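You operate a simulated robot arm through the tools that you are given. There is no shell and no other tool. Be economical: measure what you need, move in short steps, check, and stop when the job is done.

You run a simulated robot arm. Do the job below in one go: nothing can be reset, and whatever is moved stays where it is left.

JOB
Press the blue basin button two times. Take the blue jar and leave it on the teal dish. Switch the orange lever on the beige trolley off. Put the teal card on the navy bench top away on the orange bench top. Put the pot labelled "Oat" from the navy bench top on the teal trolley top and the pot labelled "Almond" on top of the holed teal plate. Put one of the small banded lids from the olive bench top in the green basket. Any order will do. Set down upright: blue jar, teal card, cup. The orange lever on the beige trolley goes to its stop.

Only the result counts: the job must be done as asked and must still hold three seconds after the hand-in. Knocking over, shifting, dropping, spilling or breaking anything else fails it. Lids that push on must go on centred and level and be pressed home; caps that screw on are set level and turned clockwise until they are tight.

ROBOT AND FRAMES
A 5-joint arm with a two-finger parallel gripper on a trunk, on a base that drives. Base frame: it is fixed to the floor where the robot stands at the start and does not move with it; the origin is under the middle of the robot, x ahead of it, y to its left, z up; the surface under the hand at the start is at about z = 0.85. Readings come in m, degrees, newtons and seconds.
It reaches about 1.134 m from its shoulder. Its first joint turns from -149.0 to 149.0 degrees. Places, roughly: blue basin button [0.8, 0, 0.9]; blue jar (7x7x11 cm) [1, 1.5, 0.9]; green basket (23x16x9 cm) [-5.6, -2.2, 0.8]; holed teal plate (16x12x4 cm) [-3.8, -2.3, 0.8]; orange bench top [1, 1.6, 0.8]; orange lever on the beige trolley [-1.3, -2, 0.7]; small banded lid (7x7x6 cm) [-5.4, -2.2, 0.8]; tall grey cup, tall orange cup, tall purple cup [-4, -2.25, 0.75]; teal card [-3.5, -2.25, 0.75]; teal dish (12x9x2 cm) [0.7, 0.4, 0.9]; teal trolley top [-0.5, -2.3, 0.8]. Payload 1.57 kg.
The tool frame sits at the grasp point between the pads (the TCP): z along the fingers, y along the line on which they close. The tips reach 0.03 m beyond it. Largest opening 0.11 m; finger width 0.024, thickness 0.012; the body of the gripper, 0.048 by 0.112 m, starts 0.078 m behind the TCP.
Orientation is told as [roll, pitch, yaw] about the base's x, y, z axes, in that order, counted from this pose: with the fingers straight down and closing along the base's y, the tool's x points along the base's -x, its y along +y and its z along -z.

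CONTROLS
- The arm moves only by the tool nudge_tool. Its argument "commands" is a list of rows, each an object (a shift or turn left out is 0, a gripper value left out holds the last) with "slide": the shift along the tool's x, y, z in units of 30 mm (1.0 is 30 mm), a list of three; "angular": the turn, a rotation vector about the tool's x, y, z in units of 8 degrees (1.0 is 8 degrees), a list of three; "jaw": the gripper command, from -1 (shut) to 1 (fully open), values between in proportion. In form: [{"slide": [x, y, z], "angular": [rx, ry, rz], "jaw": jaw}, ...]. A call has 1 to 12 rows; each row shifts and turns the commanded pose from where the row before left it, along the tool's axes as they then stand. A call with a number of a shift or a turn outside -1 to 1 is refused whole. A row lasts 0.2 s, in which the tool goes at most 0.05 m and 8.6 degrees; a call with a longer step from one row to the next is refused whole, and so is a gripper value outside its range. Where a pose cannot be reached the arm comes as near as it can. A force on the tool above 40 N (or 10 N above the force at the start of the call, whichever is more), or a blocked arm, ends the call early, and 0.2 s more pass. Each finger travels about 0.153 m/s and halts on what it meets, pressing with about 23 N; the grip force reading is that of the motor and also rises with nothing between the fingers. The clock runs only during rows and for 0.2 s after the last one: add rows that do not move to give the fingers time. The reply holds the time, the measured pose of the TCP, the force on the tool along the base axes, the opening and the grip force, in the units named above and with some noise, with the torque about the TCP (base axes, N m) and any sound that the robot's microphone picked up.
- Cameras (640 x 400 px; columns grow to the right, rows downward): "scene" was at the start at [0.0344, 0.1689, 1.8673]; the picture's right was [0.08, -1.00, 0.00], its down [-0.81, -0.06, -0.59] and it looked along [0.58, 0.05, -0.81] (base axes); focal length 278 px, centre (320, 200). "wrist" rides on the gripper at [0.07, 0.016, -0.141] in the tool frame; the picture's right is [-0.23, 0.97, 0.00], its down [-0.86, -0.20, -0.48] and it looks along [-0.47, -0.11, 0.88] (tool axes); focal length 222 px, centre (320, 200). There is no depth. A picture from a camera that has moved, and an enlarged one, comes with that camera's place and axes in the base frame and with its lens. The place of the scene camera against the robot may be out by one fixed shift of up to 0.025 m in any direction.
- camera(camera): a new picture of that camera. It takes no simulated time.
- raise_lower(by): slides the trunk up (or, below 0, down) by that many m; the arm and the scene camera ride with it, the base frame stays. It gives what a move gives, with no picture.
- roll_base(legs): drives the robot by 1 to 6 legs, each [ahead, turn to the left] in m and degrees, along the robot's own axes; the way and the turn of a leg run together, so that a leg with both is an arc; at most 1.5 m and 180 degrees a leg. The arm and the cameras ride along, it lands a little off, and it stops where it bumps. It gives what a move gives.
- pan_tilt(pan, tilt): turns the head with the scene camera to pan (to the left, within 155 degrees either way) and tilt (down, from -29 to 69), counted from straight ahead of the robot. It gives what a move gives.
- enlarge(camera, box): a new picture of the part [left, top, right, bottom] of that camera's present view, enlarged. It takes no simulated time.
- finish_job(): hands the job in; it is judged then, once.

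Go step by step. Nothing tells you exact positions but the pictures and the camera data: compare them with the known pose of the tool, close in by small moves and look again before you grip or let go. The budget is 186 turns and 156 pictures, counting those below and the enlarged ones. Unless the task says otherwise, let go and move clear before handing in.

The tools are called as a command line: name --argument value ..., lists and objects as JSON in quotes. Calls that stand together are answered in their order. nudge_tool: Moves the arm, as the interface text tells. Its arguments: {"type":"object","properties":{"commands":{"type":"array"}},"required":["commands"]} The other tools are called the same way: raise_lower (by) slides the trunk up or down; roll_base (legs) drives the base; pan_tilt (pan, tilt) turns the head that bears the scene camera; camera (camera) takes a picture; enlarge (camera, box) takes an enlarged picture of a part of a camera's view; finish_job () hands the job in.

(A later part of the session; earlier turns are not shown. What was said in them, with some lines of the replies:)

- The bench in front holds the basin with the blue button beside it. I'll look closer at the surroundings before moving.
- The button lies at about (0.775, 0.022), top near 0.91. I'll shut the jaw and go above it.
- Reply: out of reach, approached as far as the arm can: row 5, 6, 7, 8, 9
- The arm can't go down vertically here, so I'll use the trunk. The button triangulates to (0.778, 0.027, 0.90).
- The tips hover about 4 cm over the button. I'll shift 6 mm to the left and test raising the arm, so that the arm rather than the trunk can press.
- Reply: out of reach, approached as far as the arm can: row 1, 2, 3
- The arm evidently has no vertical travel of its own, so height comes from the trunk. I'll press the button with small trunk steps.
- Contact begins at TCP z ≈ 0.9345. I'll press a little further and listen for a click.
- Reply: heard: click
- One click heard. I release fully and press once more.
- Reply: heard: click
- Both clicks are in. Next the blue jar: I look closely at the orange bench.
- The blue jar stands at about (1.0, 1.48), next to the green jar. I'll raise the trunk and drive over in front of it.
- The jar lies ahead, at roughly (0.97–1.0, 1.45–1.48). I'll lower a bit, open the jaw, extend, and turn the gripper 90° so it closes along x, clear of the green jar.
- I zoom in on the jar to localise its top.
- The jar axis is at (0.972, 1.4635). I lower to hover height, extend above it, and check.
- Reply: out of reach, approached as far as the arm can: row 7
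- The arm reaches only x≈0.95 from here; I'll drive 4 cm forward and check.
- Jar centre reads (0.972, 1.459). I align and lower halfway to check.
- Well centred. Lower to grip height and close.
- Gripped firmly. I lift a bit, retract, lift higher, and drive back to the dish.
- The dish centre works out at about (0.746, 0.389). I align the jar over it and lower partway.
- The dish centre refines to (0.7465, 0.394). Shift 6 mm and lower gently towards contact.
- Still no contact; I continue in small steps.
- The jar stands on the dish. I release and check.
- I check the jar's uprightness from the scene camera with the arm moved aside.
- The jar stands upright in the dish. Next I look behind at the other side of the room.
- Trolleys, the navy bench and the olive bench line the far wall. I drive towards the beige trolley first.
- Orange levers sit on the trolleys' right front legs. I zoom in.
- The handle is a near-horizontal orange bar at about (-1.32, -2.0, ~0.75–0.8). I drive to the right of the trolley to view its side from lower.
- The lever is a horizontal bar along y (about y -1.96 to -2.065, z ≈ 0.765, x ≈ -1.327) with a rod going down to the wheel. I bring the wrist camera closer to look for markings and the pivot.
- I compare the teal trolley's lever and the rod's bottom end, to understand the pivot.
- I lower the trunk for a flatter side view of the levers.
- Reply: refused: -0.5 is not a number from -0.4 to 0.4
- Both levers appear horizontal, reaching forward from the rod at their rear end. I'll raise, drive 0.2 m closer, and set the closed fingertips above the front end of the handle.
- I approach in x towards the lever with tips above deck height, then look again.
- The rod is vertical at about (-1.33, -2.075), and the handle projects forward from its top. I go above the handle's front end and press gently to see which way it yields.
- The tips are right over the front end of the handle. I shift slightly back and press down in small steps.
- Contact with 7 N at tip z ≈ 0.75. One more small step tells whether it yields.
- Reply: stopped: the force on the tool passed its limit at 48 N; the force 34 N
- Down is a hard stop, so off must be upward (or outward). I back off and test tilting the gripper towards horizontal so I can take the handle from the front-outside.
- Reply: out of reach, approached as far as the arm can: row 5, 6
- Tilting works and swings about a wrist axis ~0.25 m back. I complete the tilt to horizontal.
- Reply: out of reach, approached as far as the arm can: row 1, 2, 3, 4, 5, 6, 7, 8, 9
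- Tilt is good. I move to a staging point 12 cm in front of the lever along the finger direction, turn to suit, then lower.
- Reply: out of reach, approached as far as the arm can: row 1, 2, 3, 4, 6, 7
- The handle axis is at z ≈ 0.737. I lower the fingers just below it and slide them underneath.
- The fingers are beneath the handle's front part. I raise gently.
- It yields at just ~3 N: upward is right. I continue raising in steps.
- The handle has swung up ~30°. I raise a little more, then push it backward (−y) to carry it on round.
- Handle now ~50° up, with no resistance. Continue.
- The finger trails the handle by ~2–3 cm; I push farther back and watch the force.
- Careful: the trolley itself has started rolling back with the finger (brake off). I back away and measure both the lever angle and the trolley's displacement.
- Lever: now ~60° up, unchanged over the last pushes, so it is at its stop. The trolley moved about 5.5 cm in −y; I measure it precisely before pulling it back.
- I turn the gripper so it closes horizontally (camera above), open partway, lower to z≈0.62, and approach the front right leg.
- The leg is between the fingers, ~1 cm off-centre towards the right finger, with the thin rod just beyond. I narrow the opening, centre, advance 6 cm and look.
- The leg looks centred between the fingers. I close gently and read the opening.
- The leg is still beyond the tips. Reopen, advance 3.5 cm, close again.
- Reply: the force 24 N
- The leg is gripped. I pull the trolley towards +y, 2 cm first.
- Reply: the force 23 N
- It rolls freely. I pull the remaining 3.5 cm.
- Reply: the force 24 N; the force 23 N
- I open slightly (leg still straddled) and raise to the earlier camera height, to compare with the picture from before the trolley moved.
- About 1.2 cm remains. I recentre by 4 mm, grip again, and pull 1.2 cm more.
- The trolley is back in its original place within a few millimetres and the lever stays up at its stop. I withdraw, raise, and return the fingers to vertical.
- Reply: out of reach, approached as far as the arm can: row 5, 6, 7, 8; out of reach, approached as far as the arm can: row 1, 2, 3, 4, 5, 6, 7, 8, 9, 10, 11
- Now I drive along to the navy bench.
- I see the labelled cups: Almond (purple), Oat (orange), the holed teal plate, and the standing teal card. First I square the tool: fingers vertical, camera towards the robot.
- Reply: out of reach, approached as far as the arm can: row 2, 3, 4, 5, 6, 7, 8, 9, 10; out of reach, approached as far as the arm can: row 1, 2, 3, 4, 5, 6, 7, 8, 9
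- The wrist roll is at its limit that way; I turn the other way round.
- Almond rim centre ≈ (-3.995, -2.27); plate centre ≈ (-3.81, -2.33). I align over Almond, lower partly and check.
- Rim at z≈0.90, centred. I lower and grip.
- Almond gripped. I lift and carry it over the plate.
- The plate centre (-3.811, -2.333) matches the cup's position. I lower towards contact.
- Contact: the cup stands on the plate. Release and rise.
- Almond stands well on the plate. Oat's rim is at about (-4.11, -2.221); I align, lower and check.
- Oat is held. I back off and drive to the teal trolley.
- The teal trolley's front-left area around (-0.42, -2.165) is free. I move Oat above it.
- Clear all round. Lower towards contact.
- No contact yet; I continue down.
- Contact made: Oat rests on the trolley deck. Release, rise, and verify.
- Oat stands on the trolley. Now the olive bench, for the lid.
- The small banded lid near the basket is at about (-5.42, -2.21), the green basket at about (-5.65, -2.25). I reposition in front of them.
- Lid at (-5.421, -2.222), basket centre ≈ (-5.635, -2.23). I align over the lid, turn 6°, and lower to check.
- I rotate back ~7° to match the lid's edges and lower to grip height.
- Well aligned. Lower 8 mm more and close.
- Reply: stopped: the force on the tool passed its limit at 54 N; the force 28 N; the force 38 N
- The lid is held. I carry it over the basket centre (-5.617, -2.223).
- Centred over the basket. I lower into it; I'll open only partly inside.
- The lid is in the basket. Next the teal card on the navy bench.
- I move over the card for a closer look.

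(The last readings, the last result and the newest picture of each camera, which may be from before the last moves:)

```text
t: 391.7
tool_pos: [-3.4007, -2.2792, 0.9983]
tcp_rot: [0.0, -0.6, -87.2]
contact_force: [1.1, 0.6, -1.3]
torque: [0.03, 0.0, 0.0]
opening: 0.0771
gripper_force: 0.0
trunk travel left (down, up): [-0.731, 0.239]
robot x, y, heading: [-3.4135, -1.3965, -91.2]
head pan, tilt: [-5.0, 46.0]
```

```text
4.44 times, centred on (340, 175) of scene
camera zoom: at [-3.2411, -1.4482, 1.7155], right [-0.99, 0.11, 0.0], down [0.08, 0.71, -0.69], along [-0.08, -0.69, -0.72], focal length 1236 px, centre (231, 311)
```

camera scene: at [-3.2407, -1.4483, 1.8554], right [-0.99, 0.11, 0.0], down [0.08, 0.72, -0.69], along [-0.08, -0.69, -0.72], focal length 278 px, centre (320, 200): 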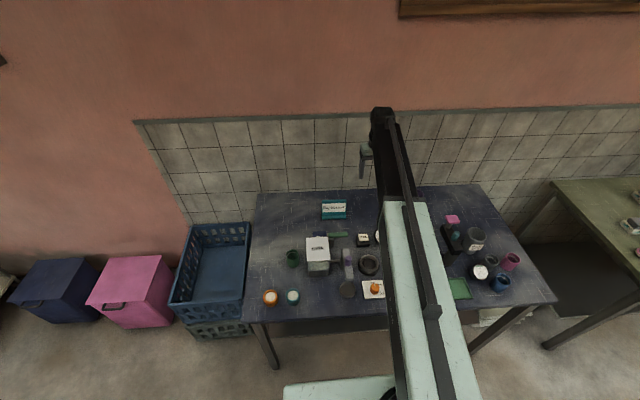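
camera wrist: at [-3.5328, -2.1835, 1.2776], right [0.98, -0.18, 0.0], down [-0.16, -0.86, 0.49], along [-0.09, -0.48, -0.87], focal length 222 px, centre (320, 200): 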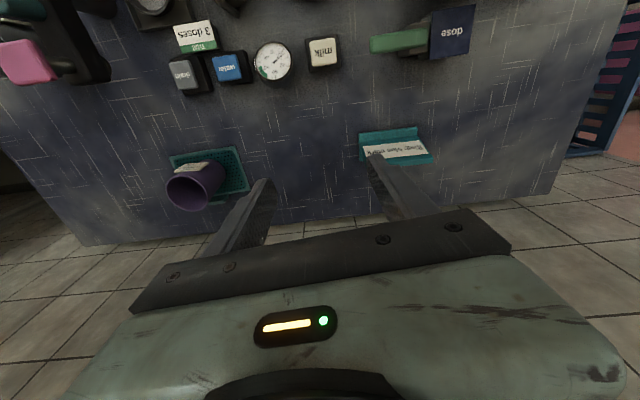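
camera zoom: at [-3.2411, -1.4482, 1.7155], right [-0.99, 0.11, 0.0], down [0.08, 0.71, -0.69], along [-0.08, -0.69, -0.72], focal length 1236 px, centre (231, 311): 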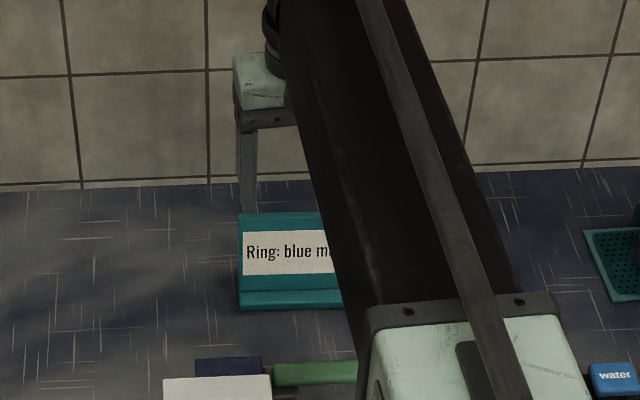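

The card is ~12.7 cm wide with a front lip and a panel leaning back ~30°; too wide to grip across. I turn the gripper to close along y and look at its end profile.

nudge_tool --commands '[{"angular": [0, 0, -1]}, {"angular": [0, 0, -1]}, {"angular": [0, 0, -1]}, {"angular": [0, 0, -1]}, {"angular": [0, 0, -1]}, {"angular": [0, 0, -1]}, {"angular": [0, 0, -1]}, {"angular": [0, 0, -1]}, {"angular": [0, 0, -1]}, {"angular": [0, 0, -1]}, {"angular": [0, 0, -0.9]}]'

nudge_tool --commands '[{"slide": [1, -0.4, 0], "jaw": 1}, {"slide": [1, -0.4, 0]}, {"slide": [1, -0.4, 0]}, {"slide": [1, -0.4, 0]}, {}]'

raise_lower --by -0.05

camera --camera "wrist"

```text
t: 394.1
tool_pos: [-3.4011, -2.2782, 0.9972]
tcp_rot: [-0.5, 0.0, 0.0]
contact_force: [-0.2, -0.2, -0.3]
torque: [-0.02, -0.01, 0.0]
opening: 0.0773
gripper_force: 0.1
trunk travel left (down, up): [-0.731, 0.239]
robot x, y, heading: [-3.4103, -1.395, -91.2]
head pan, tilt: [-5.0, 46.0]
```

```text
t: 395.3
tool_pos: [-3.5217, -2.328, 0.9977]
tcp_rot: [-0.4, 0.0, -0.1]
contact_force: [-1.0, -0.6, -0.9]
torque: [-0.01, 0.0, -0.04]
opening: 0.11
gripper_force: 0.0
trunk travel left (down, up): [-0.731, 0.239]
robot x, y, heading: [-3.4122, -1.3972, -91.5]
head pan, tilt: [-5.0, 46.0]
```

```text
t: 396.2
tool_pos: [-3.5213, -2.3278, 0.9474]
tcp_rot: [-0.6, 0.0, -0.1]
contact_force: [0.1, 0.0, 1.1]
torque: [0.01, -0.02, -0.02]
opening: 0.1101
gripper_force: 0.0
trunk travel left (down, up): [-0.681, 0.289]
robot x, y, heading: [-3.4111, -1.4012, -91.1]
head pan, tilt: [-5.0, 46.0]
```

```text
34 pictures are left
camera wrist: at [-3.5902, -2.3099, 1.0881], right [0.23, 0.97, -0.01], down [0.85, -0.2, 0.48], along [0.47, -0.12, -0.88], focal length 222 px, centre (320, 200)
```

wrist: 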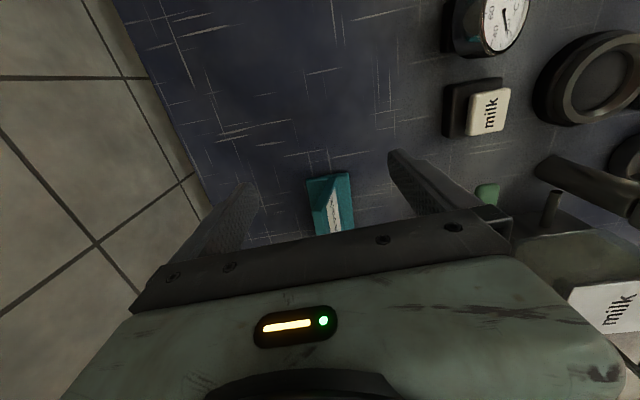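

enlarge --camera "wrist" --box '[280, 150, 380, 240]'

```text
4.44 times, centred on (330, 195) of wrist
camera zoom: at [-3.5902, -2.3099, 1.0881], right [0.23, 0.97, -0.01], down [0.85, -0.2, 0.48], along [0.47, -0.12, -0.88], focal length 987 px, centre (276, 222)
```

zoom: 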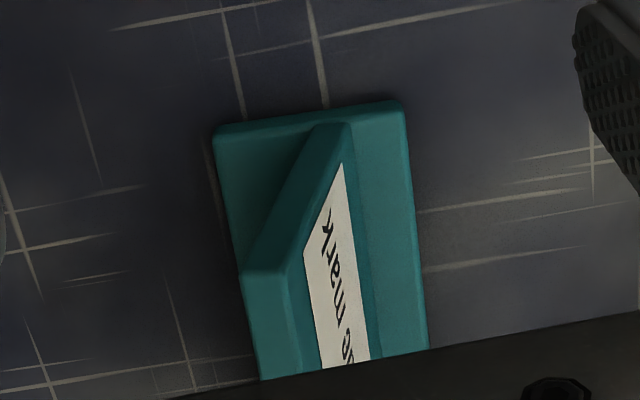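

Now clear: a base plate (y −2.302…−2.361) with a ~1.2 cm panel leaning back ~18°. I'll grip the panel near its top at mid-length with the fingers closing along y.

nudge_tool --commands '[{"slide": [-0.95, -0.11, 0]}, {"slide": [-0.95, -0.11, 0]}, {"slide": [-0.95, -0.11, 0]}, {"slide": [-0.95, -0.11, 0]}, {}]'

camera --camera "wrist"

enlarge --camera "scene" --box '[280, 110, 400, 200]'

```text
t: 397.4
tool_pos: [-3.4066, -2.3419, 0.9475]
tcp_rot: [-0.4, 0.0, -0.1]
contact_force: [0.2, 0.5, -0.1]
torque: [0.0, 0.0, 0.01]
opening: 0.1099
gripper_force: 0.0
trunk travel left (down, up): [-0.681, 0.289]
robot x, y, heading: [-3.4105, -1.3946, -91.4]
head pan, tilt: [-5.0, 46.0]
```

```text
32 pictures are left
camera wrist: at [-3.4757, -2.3236, 1.088], right [0.23, 0.97, -0.01], down [0.85, -0.2, 0.48], along [0.47, -0.12, -0.88], focal length 222 px, centre (320, 200)
```

wrist: 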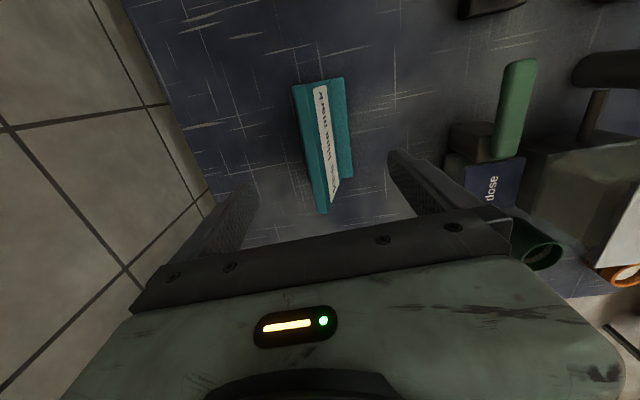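

```text
4.44 times, centred on (340, 155) of scene
camera zoom: at [-3.2408, -1.4483, 1.6654], right [-0.99, 0.11, 0.0], down [0.08, 0.72, -0.69], along [-0.08, -0.69, -0.72], focal length 1236 px, centre (231, 400)
```

zoom: 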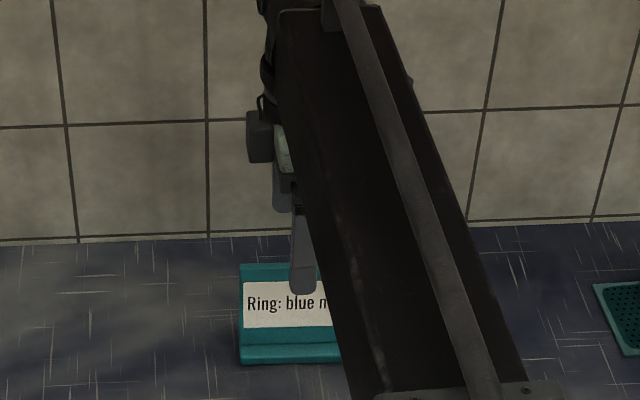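

Top edge mid ≈ (-3.412, -2.348), turned ~4°. I match the turn, lower, and close slowly.

nudge_tool --commands '[{"slide": [0.15, -0.1, 0], "angular": [0, 0, 0.5]}, {}]'

raise_lower --by -0.093

nudge_tool --commands '[{"jaw": 0.4}, {"jaw": -0.2}, {"jaw": -1}, {}, {}]'

camera --camera "wrist"

```text
t: 398.0
tool_pos: [-3.4114, -2.344, 0.948]
tcp_rot: [-0.5, 0.1, -4.1]
contact_force: [-0.2, 1.0, -0.5]
torque: [-0.02, -0.04, 0.01]
opening: 0.1099
gripper_force: 0.1
trunk travel left (down, up): [-0.681, 0.289]
robot x, y, heading: [-3.409, -1.395, -91.6]
head pan, tilt: [-5.0, 46.0]
```

```text
t: 399.3
tool_pos: [-3.4117, -2.3444, 0.8541]
tcp_rot: [-0.6, 0.0, -4.1]
contact_force: [-0.4, 0.7, -0.4]
torque: [-0.01, 0.0, 0.03]
opening: 0.11
gripper_force: 0.1
trunk travel left (down, up): [-0.588, 0.382]
robot x, y, heading: [-3.4063, -1.3929, -91.4]
head pan, tilt: [-5.0, 46.0]
```

```text
t: 400.5
tool_pos: [-3.4119, -2.3438, 0.8554]
tcp_rot: [-0.5, 0.1, -4.1]
contact_force: [-0.6, 2.6, 5.9]
torque: [0.21, -0.36, 0.13]
opening: 0.0118
gripper_force: 23.4
trunk travel left (down, up): [-0.588, 0.382]
robot x, y, heading: [-3.4092, -1.3967, -91.7]
head pan, tilt: [-5.0, 46.0]
```

```text
30 pictures are left
camera wrist: at [-3.4791, -2.3206, 0.9956], right [0.3, 0.96, -0.01], down [0.84, -0.26, 0.48], along [0.46, -0.15, -0.88], focal length 222 px, centre (320, 200)
```

wrist: 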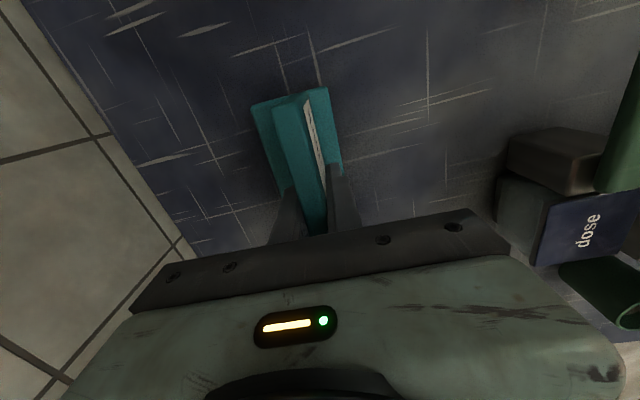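

Gripped (11.8 mm). I lift and check how it hangs.

raise_lower --by 0.32

enlarge --camera "wrist" --box '[220, 70, 420, 240]'

camera --camera "scene"

```text
t: 403.6
tool_pos: [-3.4113, -2.3453, 1.1742]
tcp_rot: [-0.5, 0.0, -4.2]
contact_force: [0.5, -0.6, -0.3]
torque: [0.03, 0.0, -0.01]
opening: 0.0117
gripper_force: 22.9
trunk travel left (down, up): [-0.908, 0.062]
robot x, y, heading: [-3.4124, -1.3965, -91.2]
head pan, tilt: [-5.0, 46.0]
```

```text
2.35 times, centred on (320, 155) of wrist
camera zoom: at [-3.4791, -2.3214, 1.3148], right [0.3, 0.96, -0.01], down [0.84, -0.26, 0.48], along [0.46, -0.15, -0.88], focal length 523 px, centre (320, 306)
```

zoom: 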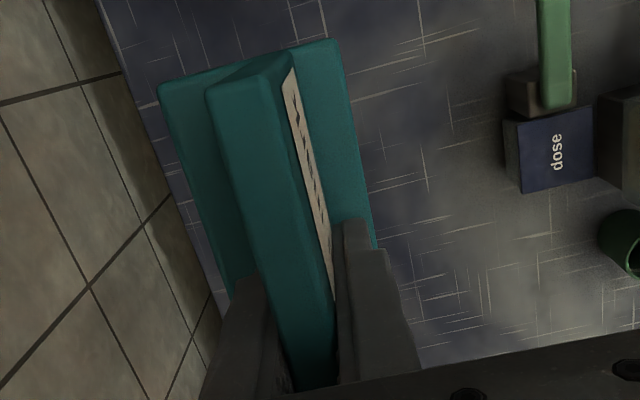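

```text
28 pictures are left
camera scene: at [-3.2411, -1.4485, 1.8924], right [-0.99, 0.11, 0.0], down [0.08, 0.72, -0.69], along [-0.08, -0.69, -0.72], focal length 278 px, centre (320, 200)
```

scene: 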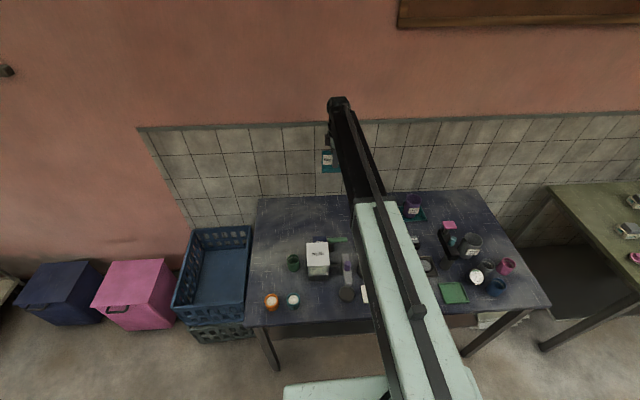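

The card is held securely. I retract the arm and drive to the orange bench by a route clear of the fridge and table.

nudge_tool --commands '[{"slide": [0, 0.9, 0]}, {"slide": [0, 0.9, 0]}, {"slide": [0, 0.9, 0]}, {"slide": [0, 0.9, 0]}, {"slide": [0, 0.9, 0]}, {"slide": [0, 0.9, 0]}, {"slide": [0, 0.9, 0]}, {"slide": [0, 0.9, 0]}, {}]'

roll_base --legs '[[-0.08, 0], [0, 91], [1.5, 0], [1.4, 0], [0, 90]]'

```text
t: 405.6
tool_pos: [-3.3942, -2.1295, 1.1736]
tcp_rot: [-0.5, -0.1, -4.1]
contact_force: [0.7, -0.2, 0.9]
torque: [0.04, 0.0, 0.0]
opening: 0.0116
gripper_force: 22.5
trunk travel left (down, up): [-0.908, 0.062]
robot x, y, heading: [-3.4075, -1.3937, -91.2]
head pan, tilt: [-5.0, 46.0]
```

```text
t: 428.1
tool_pos: [-0.5307, -0.5407, 1.1751]
tcp_rot: [-0.6, 0.1, 177.9]
contact_force: [0.0, -1.1, 0.1]
torque: [0.02, 0.02, 0.01]
opening: 0.0116
gripper_force: 23.1
trunk travel left (down, up): [-0.908, 0.062]
robot x, y, heading: [-0.4605, -1.2682, 90.6]
head pan, tilt: [-5.0, 46.0]
```

roll_base --legs '[[1.4, 0], [1.31, 0], [0, -90.5], [0.5, 0]]'

pan_tilt --pan 5 --tilt 46

camera --camera "scene"

```text
t: 447.6
tool_pos: [0.7553, 1.5231, 1.1732]
tcp_rot: [-0.5, 0.0, 88.2]
contact_force: [1.2, -0.7, -1.6]
torque: [0.06, 0.04, 0.0]
opening: 0.0116
gripper_force: 23.1
trunk travel left (down, up): [-0.908, 0.062]
robot x, y, heading: [0.0247, 1.4623, -0.1]
head pan, tilt: [-5.0, 46.0]
```

```text
t: 448.4
tool_pos: [0.7531, 1.5218, 1.1737]
tcp_rot: [-0.5, 0.0, 88.2]
contact_force: [-0.4, -0.2, -1.6]
torque: [0.0, -0.01, 0.03]
opening: 0.0116
gripper_force: 23.2
trunk travel left (down, up): [-0.908, 0.062]
robot x, y, heading: [0.0234, 1.4611, 0.2]
head pan, tilt: [5.0, 46.0]
```

```text
27 pictures are left
camera scene: at [0.062, 1.624, 1.8924], right [0.09, -1.0, 0.0], down [-0.72, -0.06, -0.69], along [0.69, 0.06, -0.72], focal length 278 px, centre (320, 200)
```

scene: 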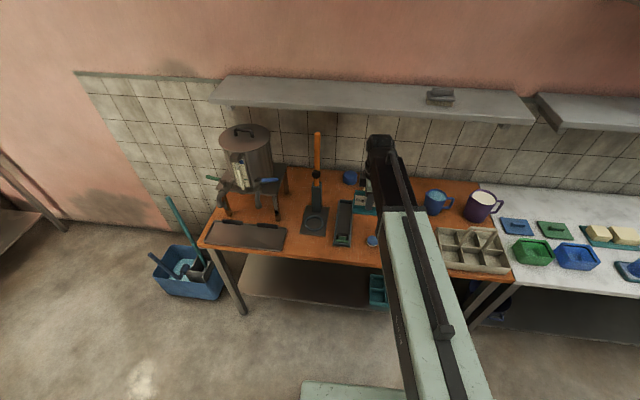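

I turn the card so its long side runs along x, and move over the free place where the blue jar stood.

nudge_tool --commands '[{"angular": [0, 0, 1]}, {"angular": [0, 0, 1]}, {"angular": [0, 0, 1]}, {"angular": [0, 0, 1]}, {"angular": [0, 0, 1]}, {"angular": [0, 0, 1]}, {"angular": [0, 0, 1]}, {"angular": [0, 0, 1]}, {"angular": [0, 0, 1]}, {"angular": [0, 0, 1]}, {"angular": [0, 0, 1]}]'

raise_lower --by -0.1

nudge_tool --commands '[{"slide": [-0.97, -0.24, 0]}, {"slide": [-0.97, -0.24, 0]}, {"slide": [-0.97, -0.24, 0]}, {"slide": [-0.97, -0.24, 0]}, {"slide": [-0.97, -0.24, 0]}, {"slide": [-0.97, -0.24, 0]}, {}]'

camera --camera "wrist"

enlarge --camera "scene" --box '[310, 120, 430, 260]'

```text
t: 450.8
tool_pos: [0.7525, 1.5225, 1.1748]
tcp_rot: [0.0, -0.5, 0.1]
contact_force: [-0.7, -0.1, -1.1]
torque: [0.02, 0.01, 0.03]
opening: 0.0117
gripper_force: 22.7
trunk travel left (down, up): [-0.908, 0.062]
robot x, y, heading: [0.0208, 1.4615, 0.2]
head pan, tilt: [5.0, 46.0]
```

```text
t: 452.1
tool_pos: [0.753, 1.521, 1.0751]
tcp_rot: [-0.1, -0.6, 0.2]
contact_force: [-0.2, -0.2, -0.9]
torque: [-0.02, 0.01, 0.01]
opening: 0.0119
gripper_force: 22.8
trunk travel left (down, up): [-0.808, 0.162]
robot x, y, heading: [0.0184, 1.462, 0.2]
head pan, tilt: [5.0, 46.0]
```

```text
t: 453.7
tool_pos: [0.9286, 1.4789, 1.0746]
tcp_rot: [0.0, -0.4, 0.2]
contact_force: [-1.0, 0.3, -0.8]
torque: [0.0, -0.01, -0.02]
opening: 0.0116
gripper_force: 23.3
trunk travel left (down, up): [-0.808, 0.162]
robot x, y, heading: [0.02, 1.4605, 0.3]
head pan, tilt: [5.0, 46.0]
```

```text
26 pictures are left
camera wrist: at [0.8574, 1.4957, 1.2144], right [0.22, 0.97, 0.0], down [0.85, -0.2, 0.49], along [0.47, -0.11, -0.87], focal length 222 px, centre (320, 200)
```

wrist: 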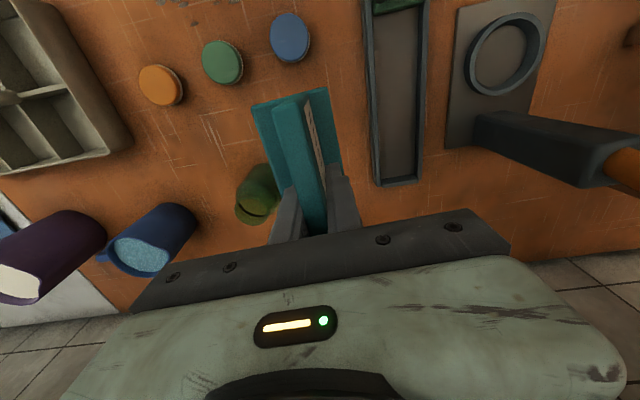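

```text
2.86 times, centred on (370, 190) of scene
camera zoom: at [0.0617, 1.6239, 1.7924], right [0.09, -1.0, 0.0], down [-0.72, -0.06, -0.69], along [0.69, 0.06, -0.72], focal length 794 px, centre (177, 229)
```

zoom: 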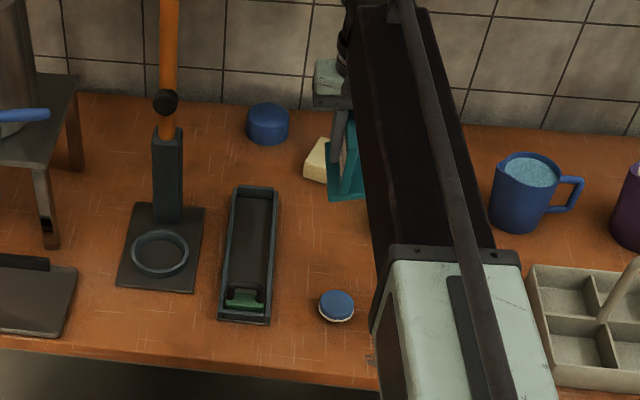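

Clear space all around the card. Small shift of 8 mm, then lower towards contact.

nudge_tool --commands '[{"slide": [0, 0.27, 0]}, {}]'

raise_lower --by -0.12

raise_lower --by -0.01

raise_lower --by -0.006

raise_lower --by -0.005

raise_lower --by -0.004

```text
t: 454.3
tool_pos: [0.9284, 1.488, 1.0738]
tcp_rot: [0.0, -0.4, 0.1]
contact_force: [0.4, -0.2, -0.4]
torque: [0.02, -0.02, -0.03]
opening: 0.0117
gripper_force: 22.8
trunk travel left (down, up): [-0.808, 0.162]
robot x, y, heading: [0.023, 1.4584, 0.2]
head pan, tilt: [5.0, 46.0]
```

```text
t: 455.8
tool_pos: [0.9272, 1.4888, 0.9543]
tcp_rot: [0.0, -0.5, 0.2]
contact_force: [-0.4, 0.0, -0.9]
torque: [-0.02, 0.03, -0.02]
opening: 0.0114
gripper_force: 23.3
trunk travel left (down, up): [-0.688, 0.282]
robot x, y, heading: [0.0241, 1.4608, 0.2]
head pan, tilt: [5.0, 46.0]
```

```text
t: 456.4
tool_pos: [0.9277, 1.4877, 0.9454]
tcp_rot: [0.0, -0.5, 0.2]
contact_force: [-0.3, 0.3, -0.2]
torque: [-0.02, 0.02, 0.0]
opening: 0.0116
gripper_force: 22.9
trunk travel left (down, up): [-0.678, 0.292]
robot x, y, heading: [0.0163, 1.4628, 0.0]
head pan, tilt: [5.0, 46.0]
```

```text
t: 456.9
tool_pos: [0.9285, 1.4872, 0.9383]
tcp_rot: [0.0, -0.6, 0.2]
contact_force: [-0.8, 0.1, -0.9]
torque: [0.02, -0.01, -0.02]
opening: 0.0121
gripper_force: 22.7
trunk travel left (down, up): [-0.672, 0.298]
robot x, y, heading: [0.0202, 1.4586, -0.1]
head pan, tilt: [5.0, 46.0]
```

```text
t: 457.5
tool_pos: [0.9279, 1.4879, 0.933]
tcp_rot: [0.0, -0.5, 0.0]
contact_force: [0.0, -0.2, -0.5]
torque: [0.01, -0.03, -0.01]
opening: 0.0117
gripper_force: 23.4
trunk travel left (down, up): [-0.667, 0.303]
robot x, y, heading: [0.0205, 1.4592, 0.1]
head pan, tilt: [5.0, 46.0]
```

```text
t: 458.0
tool_pos: [0.9282, 1.4879, 0.9293]
tcp_rot: [0.0, -0.5, 0.2]
contact_force: [-1.0, 0.2, -0.6]
torque: [0.03, 0.01, -0.02]
opening: 0.0117
gripper_force: 23.1
trunk travel left (down, up): [-0.663, 0.307]
robot x, y, heading: [0.0193, 1.4618, 0.0]
head pan, tilt: [5.0, 46.0]
```

raise_lower --by -0.003

raise_lower --by -0.003

raise_lower --by -0.003

camera --camera "wrist"

```text
t: 458.5
tool_pos: [0.9277, 1.4872, 0.9264]
tcp_rot: [0.1, -0.5, 0.1]
contact_force: [0.2, -0.4, -0.7]
torque: [0.04, -0.01, 0.03]
opening: 0.0118
gripper_force: 22.9
trunk travel left (down, up): [-0.66, 0.31]
robot x, y, heading: [0.0194, 1.4636, -0.1]
head pan, tilt: [5.0, 46.0]
```

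```text
t: 459.0
tool_pos: [0.9282, 1.4866, 0.9239]
tcp_rot: [0.0, -0.5, 0.1]
contact_force: [-0.7, 0.8, -0.5]
torque: [0.0, 0.0, -0.01]
opening: 0.0115
gripper_force: 23.2
trunk travel left (down, up): [-0.657, 0.313]
robot x, y, heading: [0.0198, 1.4594, 0.0]
head pan, tilt: [5.0, 46.0]
```

```text
t: 459.6
tool_pos: [0.9279, 1.488, 0.9194]
tcp_rot: [0.0, -0.4, 0.2]
contact_force: [-0.2, -0.2, -1.3]
torque: [0.01, -0.03, -0.04]
opening: 0.0116
gripper_force: 22.7
trunk travel left (down, up): [-0.654, 0.316]
robot x, y, heading: [0.0189, 1.4593, 0.0]
head pan, tilt: [5.0, 46.0]
```

```text
24 pictures are left
camera wrist: at [0.8573, 1.504, 1.0604], right [0.22, 0.97, 0.0], down [0.85, -0.2, 0.49], along [0.47, -0.11, -0.87], focal length 222 px, centre (320, 200)
```

wrist: 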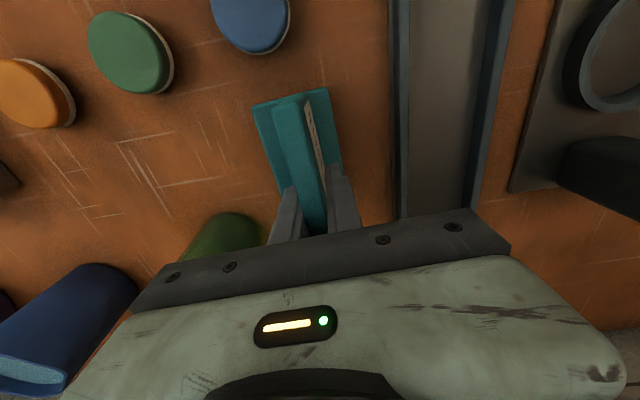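

raise_lower --by -0.003

raise_lower --by -0.003

raise_lower --by -0.002

raise_lower --by -0.002

```text
t: 460.1
tool_pos: [0.9279, 1.4871, 0.9181]
tcp_rot: [0.0, -0.5, 0.2]
contact_force: [-0.2, 0.0, -1.2]
torque: [-0.04, 0.02, -0.01]
opening: 0.0116
gripper_force: 23.5
trunk travel left (down, up): [-0.651, 0.319]
robot x, y, heading: [0.0174, 1.4619, 0.2]
head pan, tilt: [5.0, 46.0]
```

```text
t: 460.6
tool_pos: [0.929, 1.4879, 0.914]
tcp_rot: [0.1, -0.5, 0.3]
contact_force: [-0.1, -0.3, -1.3]
torque: [-0.02, -0.03, 0.0]
opening: 0.012
gripper_force: 23.1
trunk travel left (down, up): [-0.648, 0.322]
robot x, y, heading: [0.0172, 1.4616, -0.1]
head pan, tilt: [5.0, 46.0]
```

```text
t: 461.1
tool_pos: [0.9277, 1.4869, 0.9117]
tcp_rot: [0.0, -0.6, 0.3]
contact_force: [0.0, 0.1, -0.5]
torque: [0.02, -0.01, 0.04]
opening: 0.0114
gripper_force: 22.1
trunk travel left (down, up): [-0.646, 0.324]
robot x, y, heading: [0.0224, 1.461, 0.1]
head pan, tilt: [5.0, 46.0]
```

```text
t: 461.6
tool_pos: [0.9284, 1.4872, 0.9112]
tcp_rot: [0.0, -0.5, 0.2]
contact_force: [0.6, -0.2, -0.4]
torque: [-0.02, 0.0, 0.0]
opening: 0.0117
gripper_force: 22.4
trunk travel left (down, up): [-0.644, 0.326]
robot x, y, heading: [0.0191, 1.4586, 0.3]
head pan, tilt: [5.0, 46.0]
```

raise_lower --by -0.003

raise_lower --by -0.003

raise_lower --by -0.003

raise_lower --by -0.002

enlarge --camera "scene" --box '[320, 60, 420, 160]'

```text
t: 462.1
tool_pos: [0.9269, 1.4864, 0.9073]
tcp_rot: [-0.1, -0.6, 0.2]
contact_force: [-1.2, -0.2, -0.5]
torque: [-0.03, 0.04, 0.02]
opening: 0.0118
gripper_force: 23.5
trunk travel left (down, up): [-0.641, 0.329]
robot x, y, heading: [0.0236, 1.4531, 0.2]
head pan, tilt: [5.0, 46.0]
```

```text
t: 462.7
tool_pos: [0.927, 1.4862, 0.9046]
tcp_rot: [-0.1, -0.5, 0.2]
contact_force: [3.3, -0.4, 12.9]
torque: [0.21, 0.62, -0.04]
opening: 0.0118
gripper_force: 22.9
trunk travel left (down, up): [-0.638, 0.332]
robot x, y, heading: [0.0212, 1.4598, -0.1]
head pan, tilt: [5.0, 46.0]
```

```text
t: 463.2
tool_pos: [0.9268, 1.487, 0.9038]
tcp_rot: [0.0, -0.6, 0.2]
contact_force: [3.6, 0.0, 19.9]
torque: [0.42, -0.17, -0.05]
opening: 0.0115
gripper_force: 22.8
trunk travel left (down, up): [-0.635, 0.335]
robot x, y, heading: [0.0179, 1.4602, -0.2]
head pan, tilt: [5.0, 46.0]
```

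```text
t: 463.7
tool_pos: [0.9267, 1.4877, 0.9001]
tcp_rot: [-0.1, -0.6, 0.2]
contact_force: [1.0, 0.3, 20.4]
torque: [0.39, 0.1, -0.05]
opening: 0.012
gripper_force: 22.9
trunk travel left (down, up): [-0.633, 0.337]
robot x, y, heading: [0.0178, 1.458, 0.1]
head pan, tilt: [5.0, 46.0]
```

```text
4.00 times, centred on (370, 110) of scene
camera zoom: at [0.059, 1.6238, 1.6175], right [0.09, -1.0, 0.0], down [-0.72, -0.06, -0.7], along [0.69, 0.06, -0.72], focal length 1112 px, centre (120, 560)
```

zoom: 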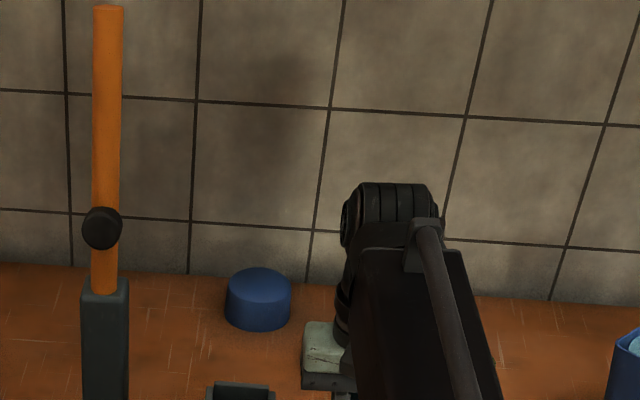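

In contact. I open gradually so the card settles flat.

nudge_tool --commands '[{"jaw": -0.75}, {"jaw": -0.7}, {"jaw": -0.65}, {"jaw": -0.58}, {"jaw": -0.5}, {"jaw": -0.4}, {"jaw": -0.3}, {"jaw": -0.2}, {"jaw": -0.1}, {}, {}]'

camera --camera "wrist"

```text
t: 466.1
tool_pos: [0.9276, 1.4875, 0.9002]
tcp_rot: [-0.1, -0.6, 0.2]
contact_force: [0.4, 0.9, 7.1]
torque: [0.08, -0.01, -0.03]
opening: 0.0485
gripper_force: 0.0
trunk travel left (down, up): [-0.633, 0.337]
robot x, y, heading: [0.0221, 1.4608, 0.3]
head pan, tilt: [5.0, 46.0]
```

```text
22 pictures are left
camera wrist: at [0.8566, 1.504, 1.0401], right [0.22, 0.97, 0.0], down [0.85, -0.2, 0.49], along [0.47, -0.11, -0.87], focal length 222 px, centre (320, 200)
```

wrist: 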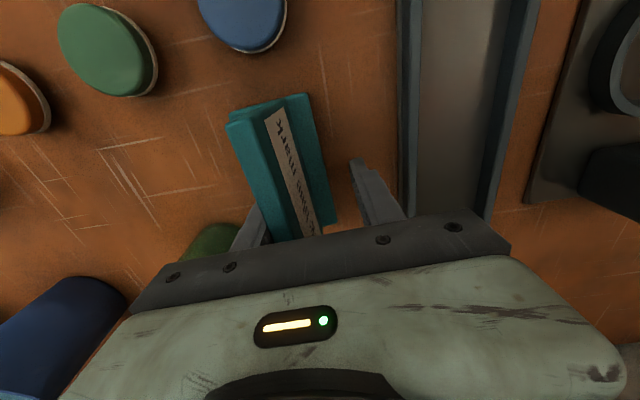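

The tips press on the base plate a little; I relieve, open wider while shifting to the leaning side, and then rise.

raise_lower --by 0.004

nudge_tool --commands '[{"slide": [0, -0.1, 0], "jaw": 0.05}, {"slide": [0, -0.15, 0], "jaw": 0.25}, {"slide": [0, -0.15, 0], "jaw": 0.4}, {}, {}]'

camera --camera "wrist"

```text
t: 466.6
tool_pos: [0.9286, 1.4876, 0.9023]
tcp_rot: [0.1, -0.5, 0.2]
contact_force: [0.0, -0.5, 0.0]
torque: [0.0, 0.04, -0.03]
opening: 0.0497
gripper_force: 0.4
trunk travel left (down, up): [-0.637, 0.333]
robot x, y, heading: [0.0185, 1.4584, 0.1]
head pan, tilt: [5.0, 46.0]
```

```text
t: 467.8
tool_pos: [0.928, 1.4759, 0.9032]
tcp_rot: [0.0, -0.5, 0.2]
contact_force: [0.5, 0.6, 0.0]
torque: [0.01, -0.01, -0.04]
opening: 0.0773
gripper_force: 0.1
trunk travel left (down, up): [-0.637, 0.333]
robot x, y, heading: [0.0235, 1.4608, 0.2]
head pan, tilt: [5.0, 46.0]
```

```text
21 pictures are left
camera wrist: at [0.8576, 1.4921, 1.0435], right [0.22, 0.97, 0.0], down [0.85, -0.2, 0.49], along [0.47, -0.11, -0.87], focal length 222 px, centre (320, 200)
```

wrist: 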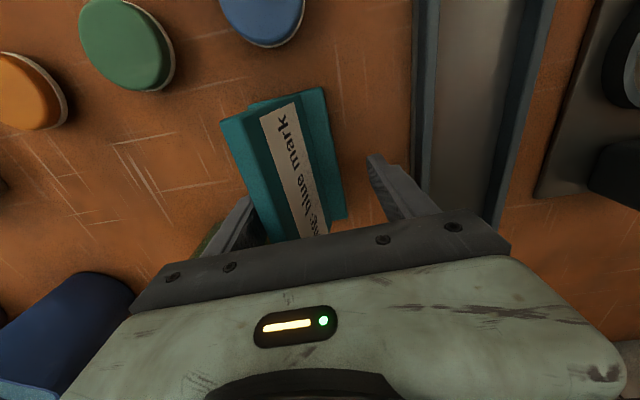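

The card has settled on its base. I rise and verify.

raise_lower --by 0.02

raise_lower --by 0.16

camera --camera "wrist"

nudge_tool --commands '[{"slide": [1, 0, 0]}, {"slide": [1, 0, 0]}, {"slide": [1, 0, 0]}, {"slide": [1, 0, 0]}, {"slide": [1, 0, 0]}, {"slide": [1, 0, 0]}, {"slide": [1, 0, 0]}, {}]'

raise_lower --by 0.13

enlarge --camera "scene" --box '[300, 150, 500, 280]'

```text
t: 468.5
tool_pos: [0.9286, 1.4766, 0.9242]
tcp_rot: [0.1, -0.5, 0.1]
contact_force: [0.2, -0.5, -0.3]
torque: [0.01, -0.03, 0.01]
opening: 0.077
gripper_force: 0.0
trunk travel left (down, up): [-0.657, 0.313]
robot x, y, heading: [0.0244, 1.4612, -0.1]
head pan, tilt: [5.0, 46.0]
```

```text
t: 470.3
tool_pos: [0.9283, 1.4756, 1.0838]
tcp_rot: [0.0, -0.6, 0.2]
contact_force: [0.3, -0.4, -0.1]
torque: [0.0, 0.0, -0.03]
opening: 0.077
gripper_force: 0.1
trunk travel left (down, up): [-0.817, 0.153]
robot x, y, heading: [0.018, 1.4591, -0.1]
head pan, tilt: [5.0, 46.0]
```

```text
20 pictures are left
camera wrist: at [0.8577, 1.4922, 1.2234], right [0.22, 0.97, 0.0], down [0.85, -0.2, 0.49], along [0.47, -0.11, -0.87], focal length 222 px, centre (320, 200)
```

wrist: 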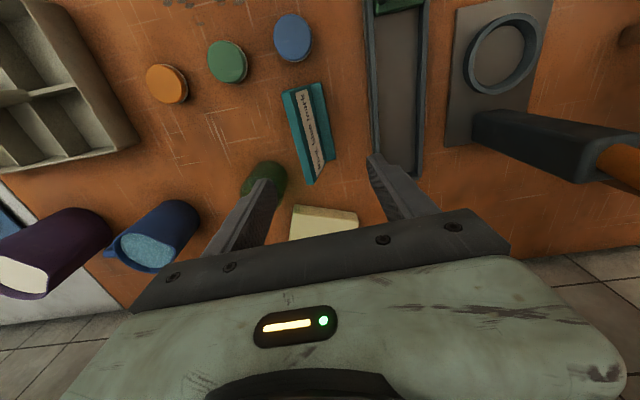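

```text
t: 472.1
tool_pos: [0.7177, 1.4741, 1.0828]
tcp_rot: [0.1, -0.5, 0.2]
contact_force: [-0.3, -0.8, 0.1]
torque: [-0.03, -0.01, 0.01]
opening: 0.0769
gripper_force: 0.1
trunk travel left (down, up): [-0.817, 0.153]
robot x, y, heading: [0.0195, 1.4625, -0.0]
head pan, tilt: [5.0, 46.0]
```

```text
t: 473.7
tool_pos: [0.7194, 1.4743, 1.2139]
tcp_rot: [0.1, -0.5, 0.2]
contact_force: [0.4, 0.5, -0.2]
torque: [0.01, 0.0, -0.01]
opening: 0.0771
gripper_force: 0.0
trunk travel left (down, up): [-0.947, 0.023]
robot x, y, heading: [0.022, 1.4614, -0.1]
head pan, tilt: [5.0, 46.0]
```

```text
3.08 times, centred on (400, 215) of scene
camera zoom: at [0.0617, 1.624, 1.9314], right [0.09, -1.0, 0.0], down [-0.72, -0.06, -0.69], along [0.69, 0.06, -0.72], focal length 855 px, centre (74, 154)
```

zoom: 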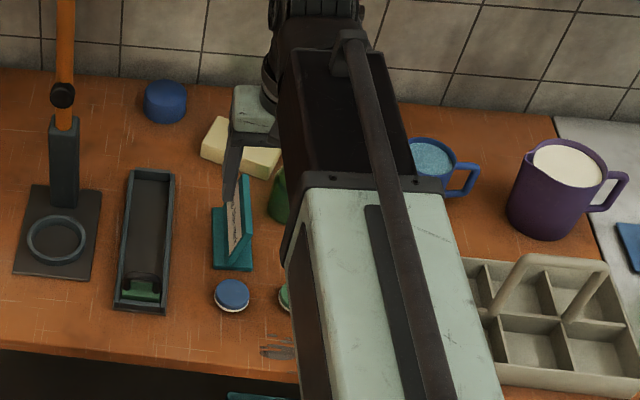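

Everything is in place: the card stands upright on the orange bench and the arm is clear of everything. I hand the job in.

finish_job

```text
The job is handed in.
```

I did every item on the list and handed the job in. While switching the lever off I rolled the beige trolley back about 5–7 cm, then pulled it back to within a few millimetres of where it started, judging by the pictures.

- **Button:** pressed twice, with a click heard each time.
- **Blue jar:** upright on the teal dish.
- **Orange lever:** swung up to about 60°, where it stopped moving, so I took that as its stop. It carries no on/off marking; down was already blocked, so I took up as off.
- **Teal card:** standing on its base on the orange bench top.
- **Pots:** Oat is on the teal trolley top and Almond is on the holed teal plate.
- **Lid:** one small banded lid is in the green basket.
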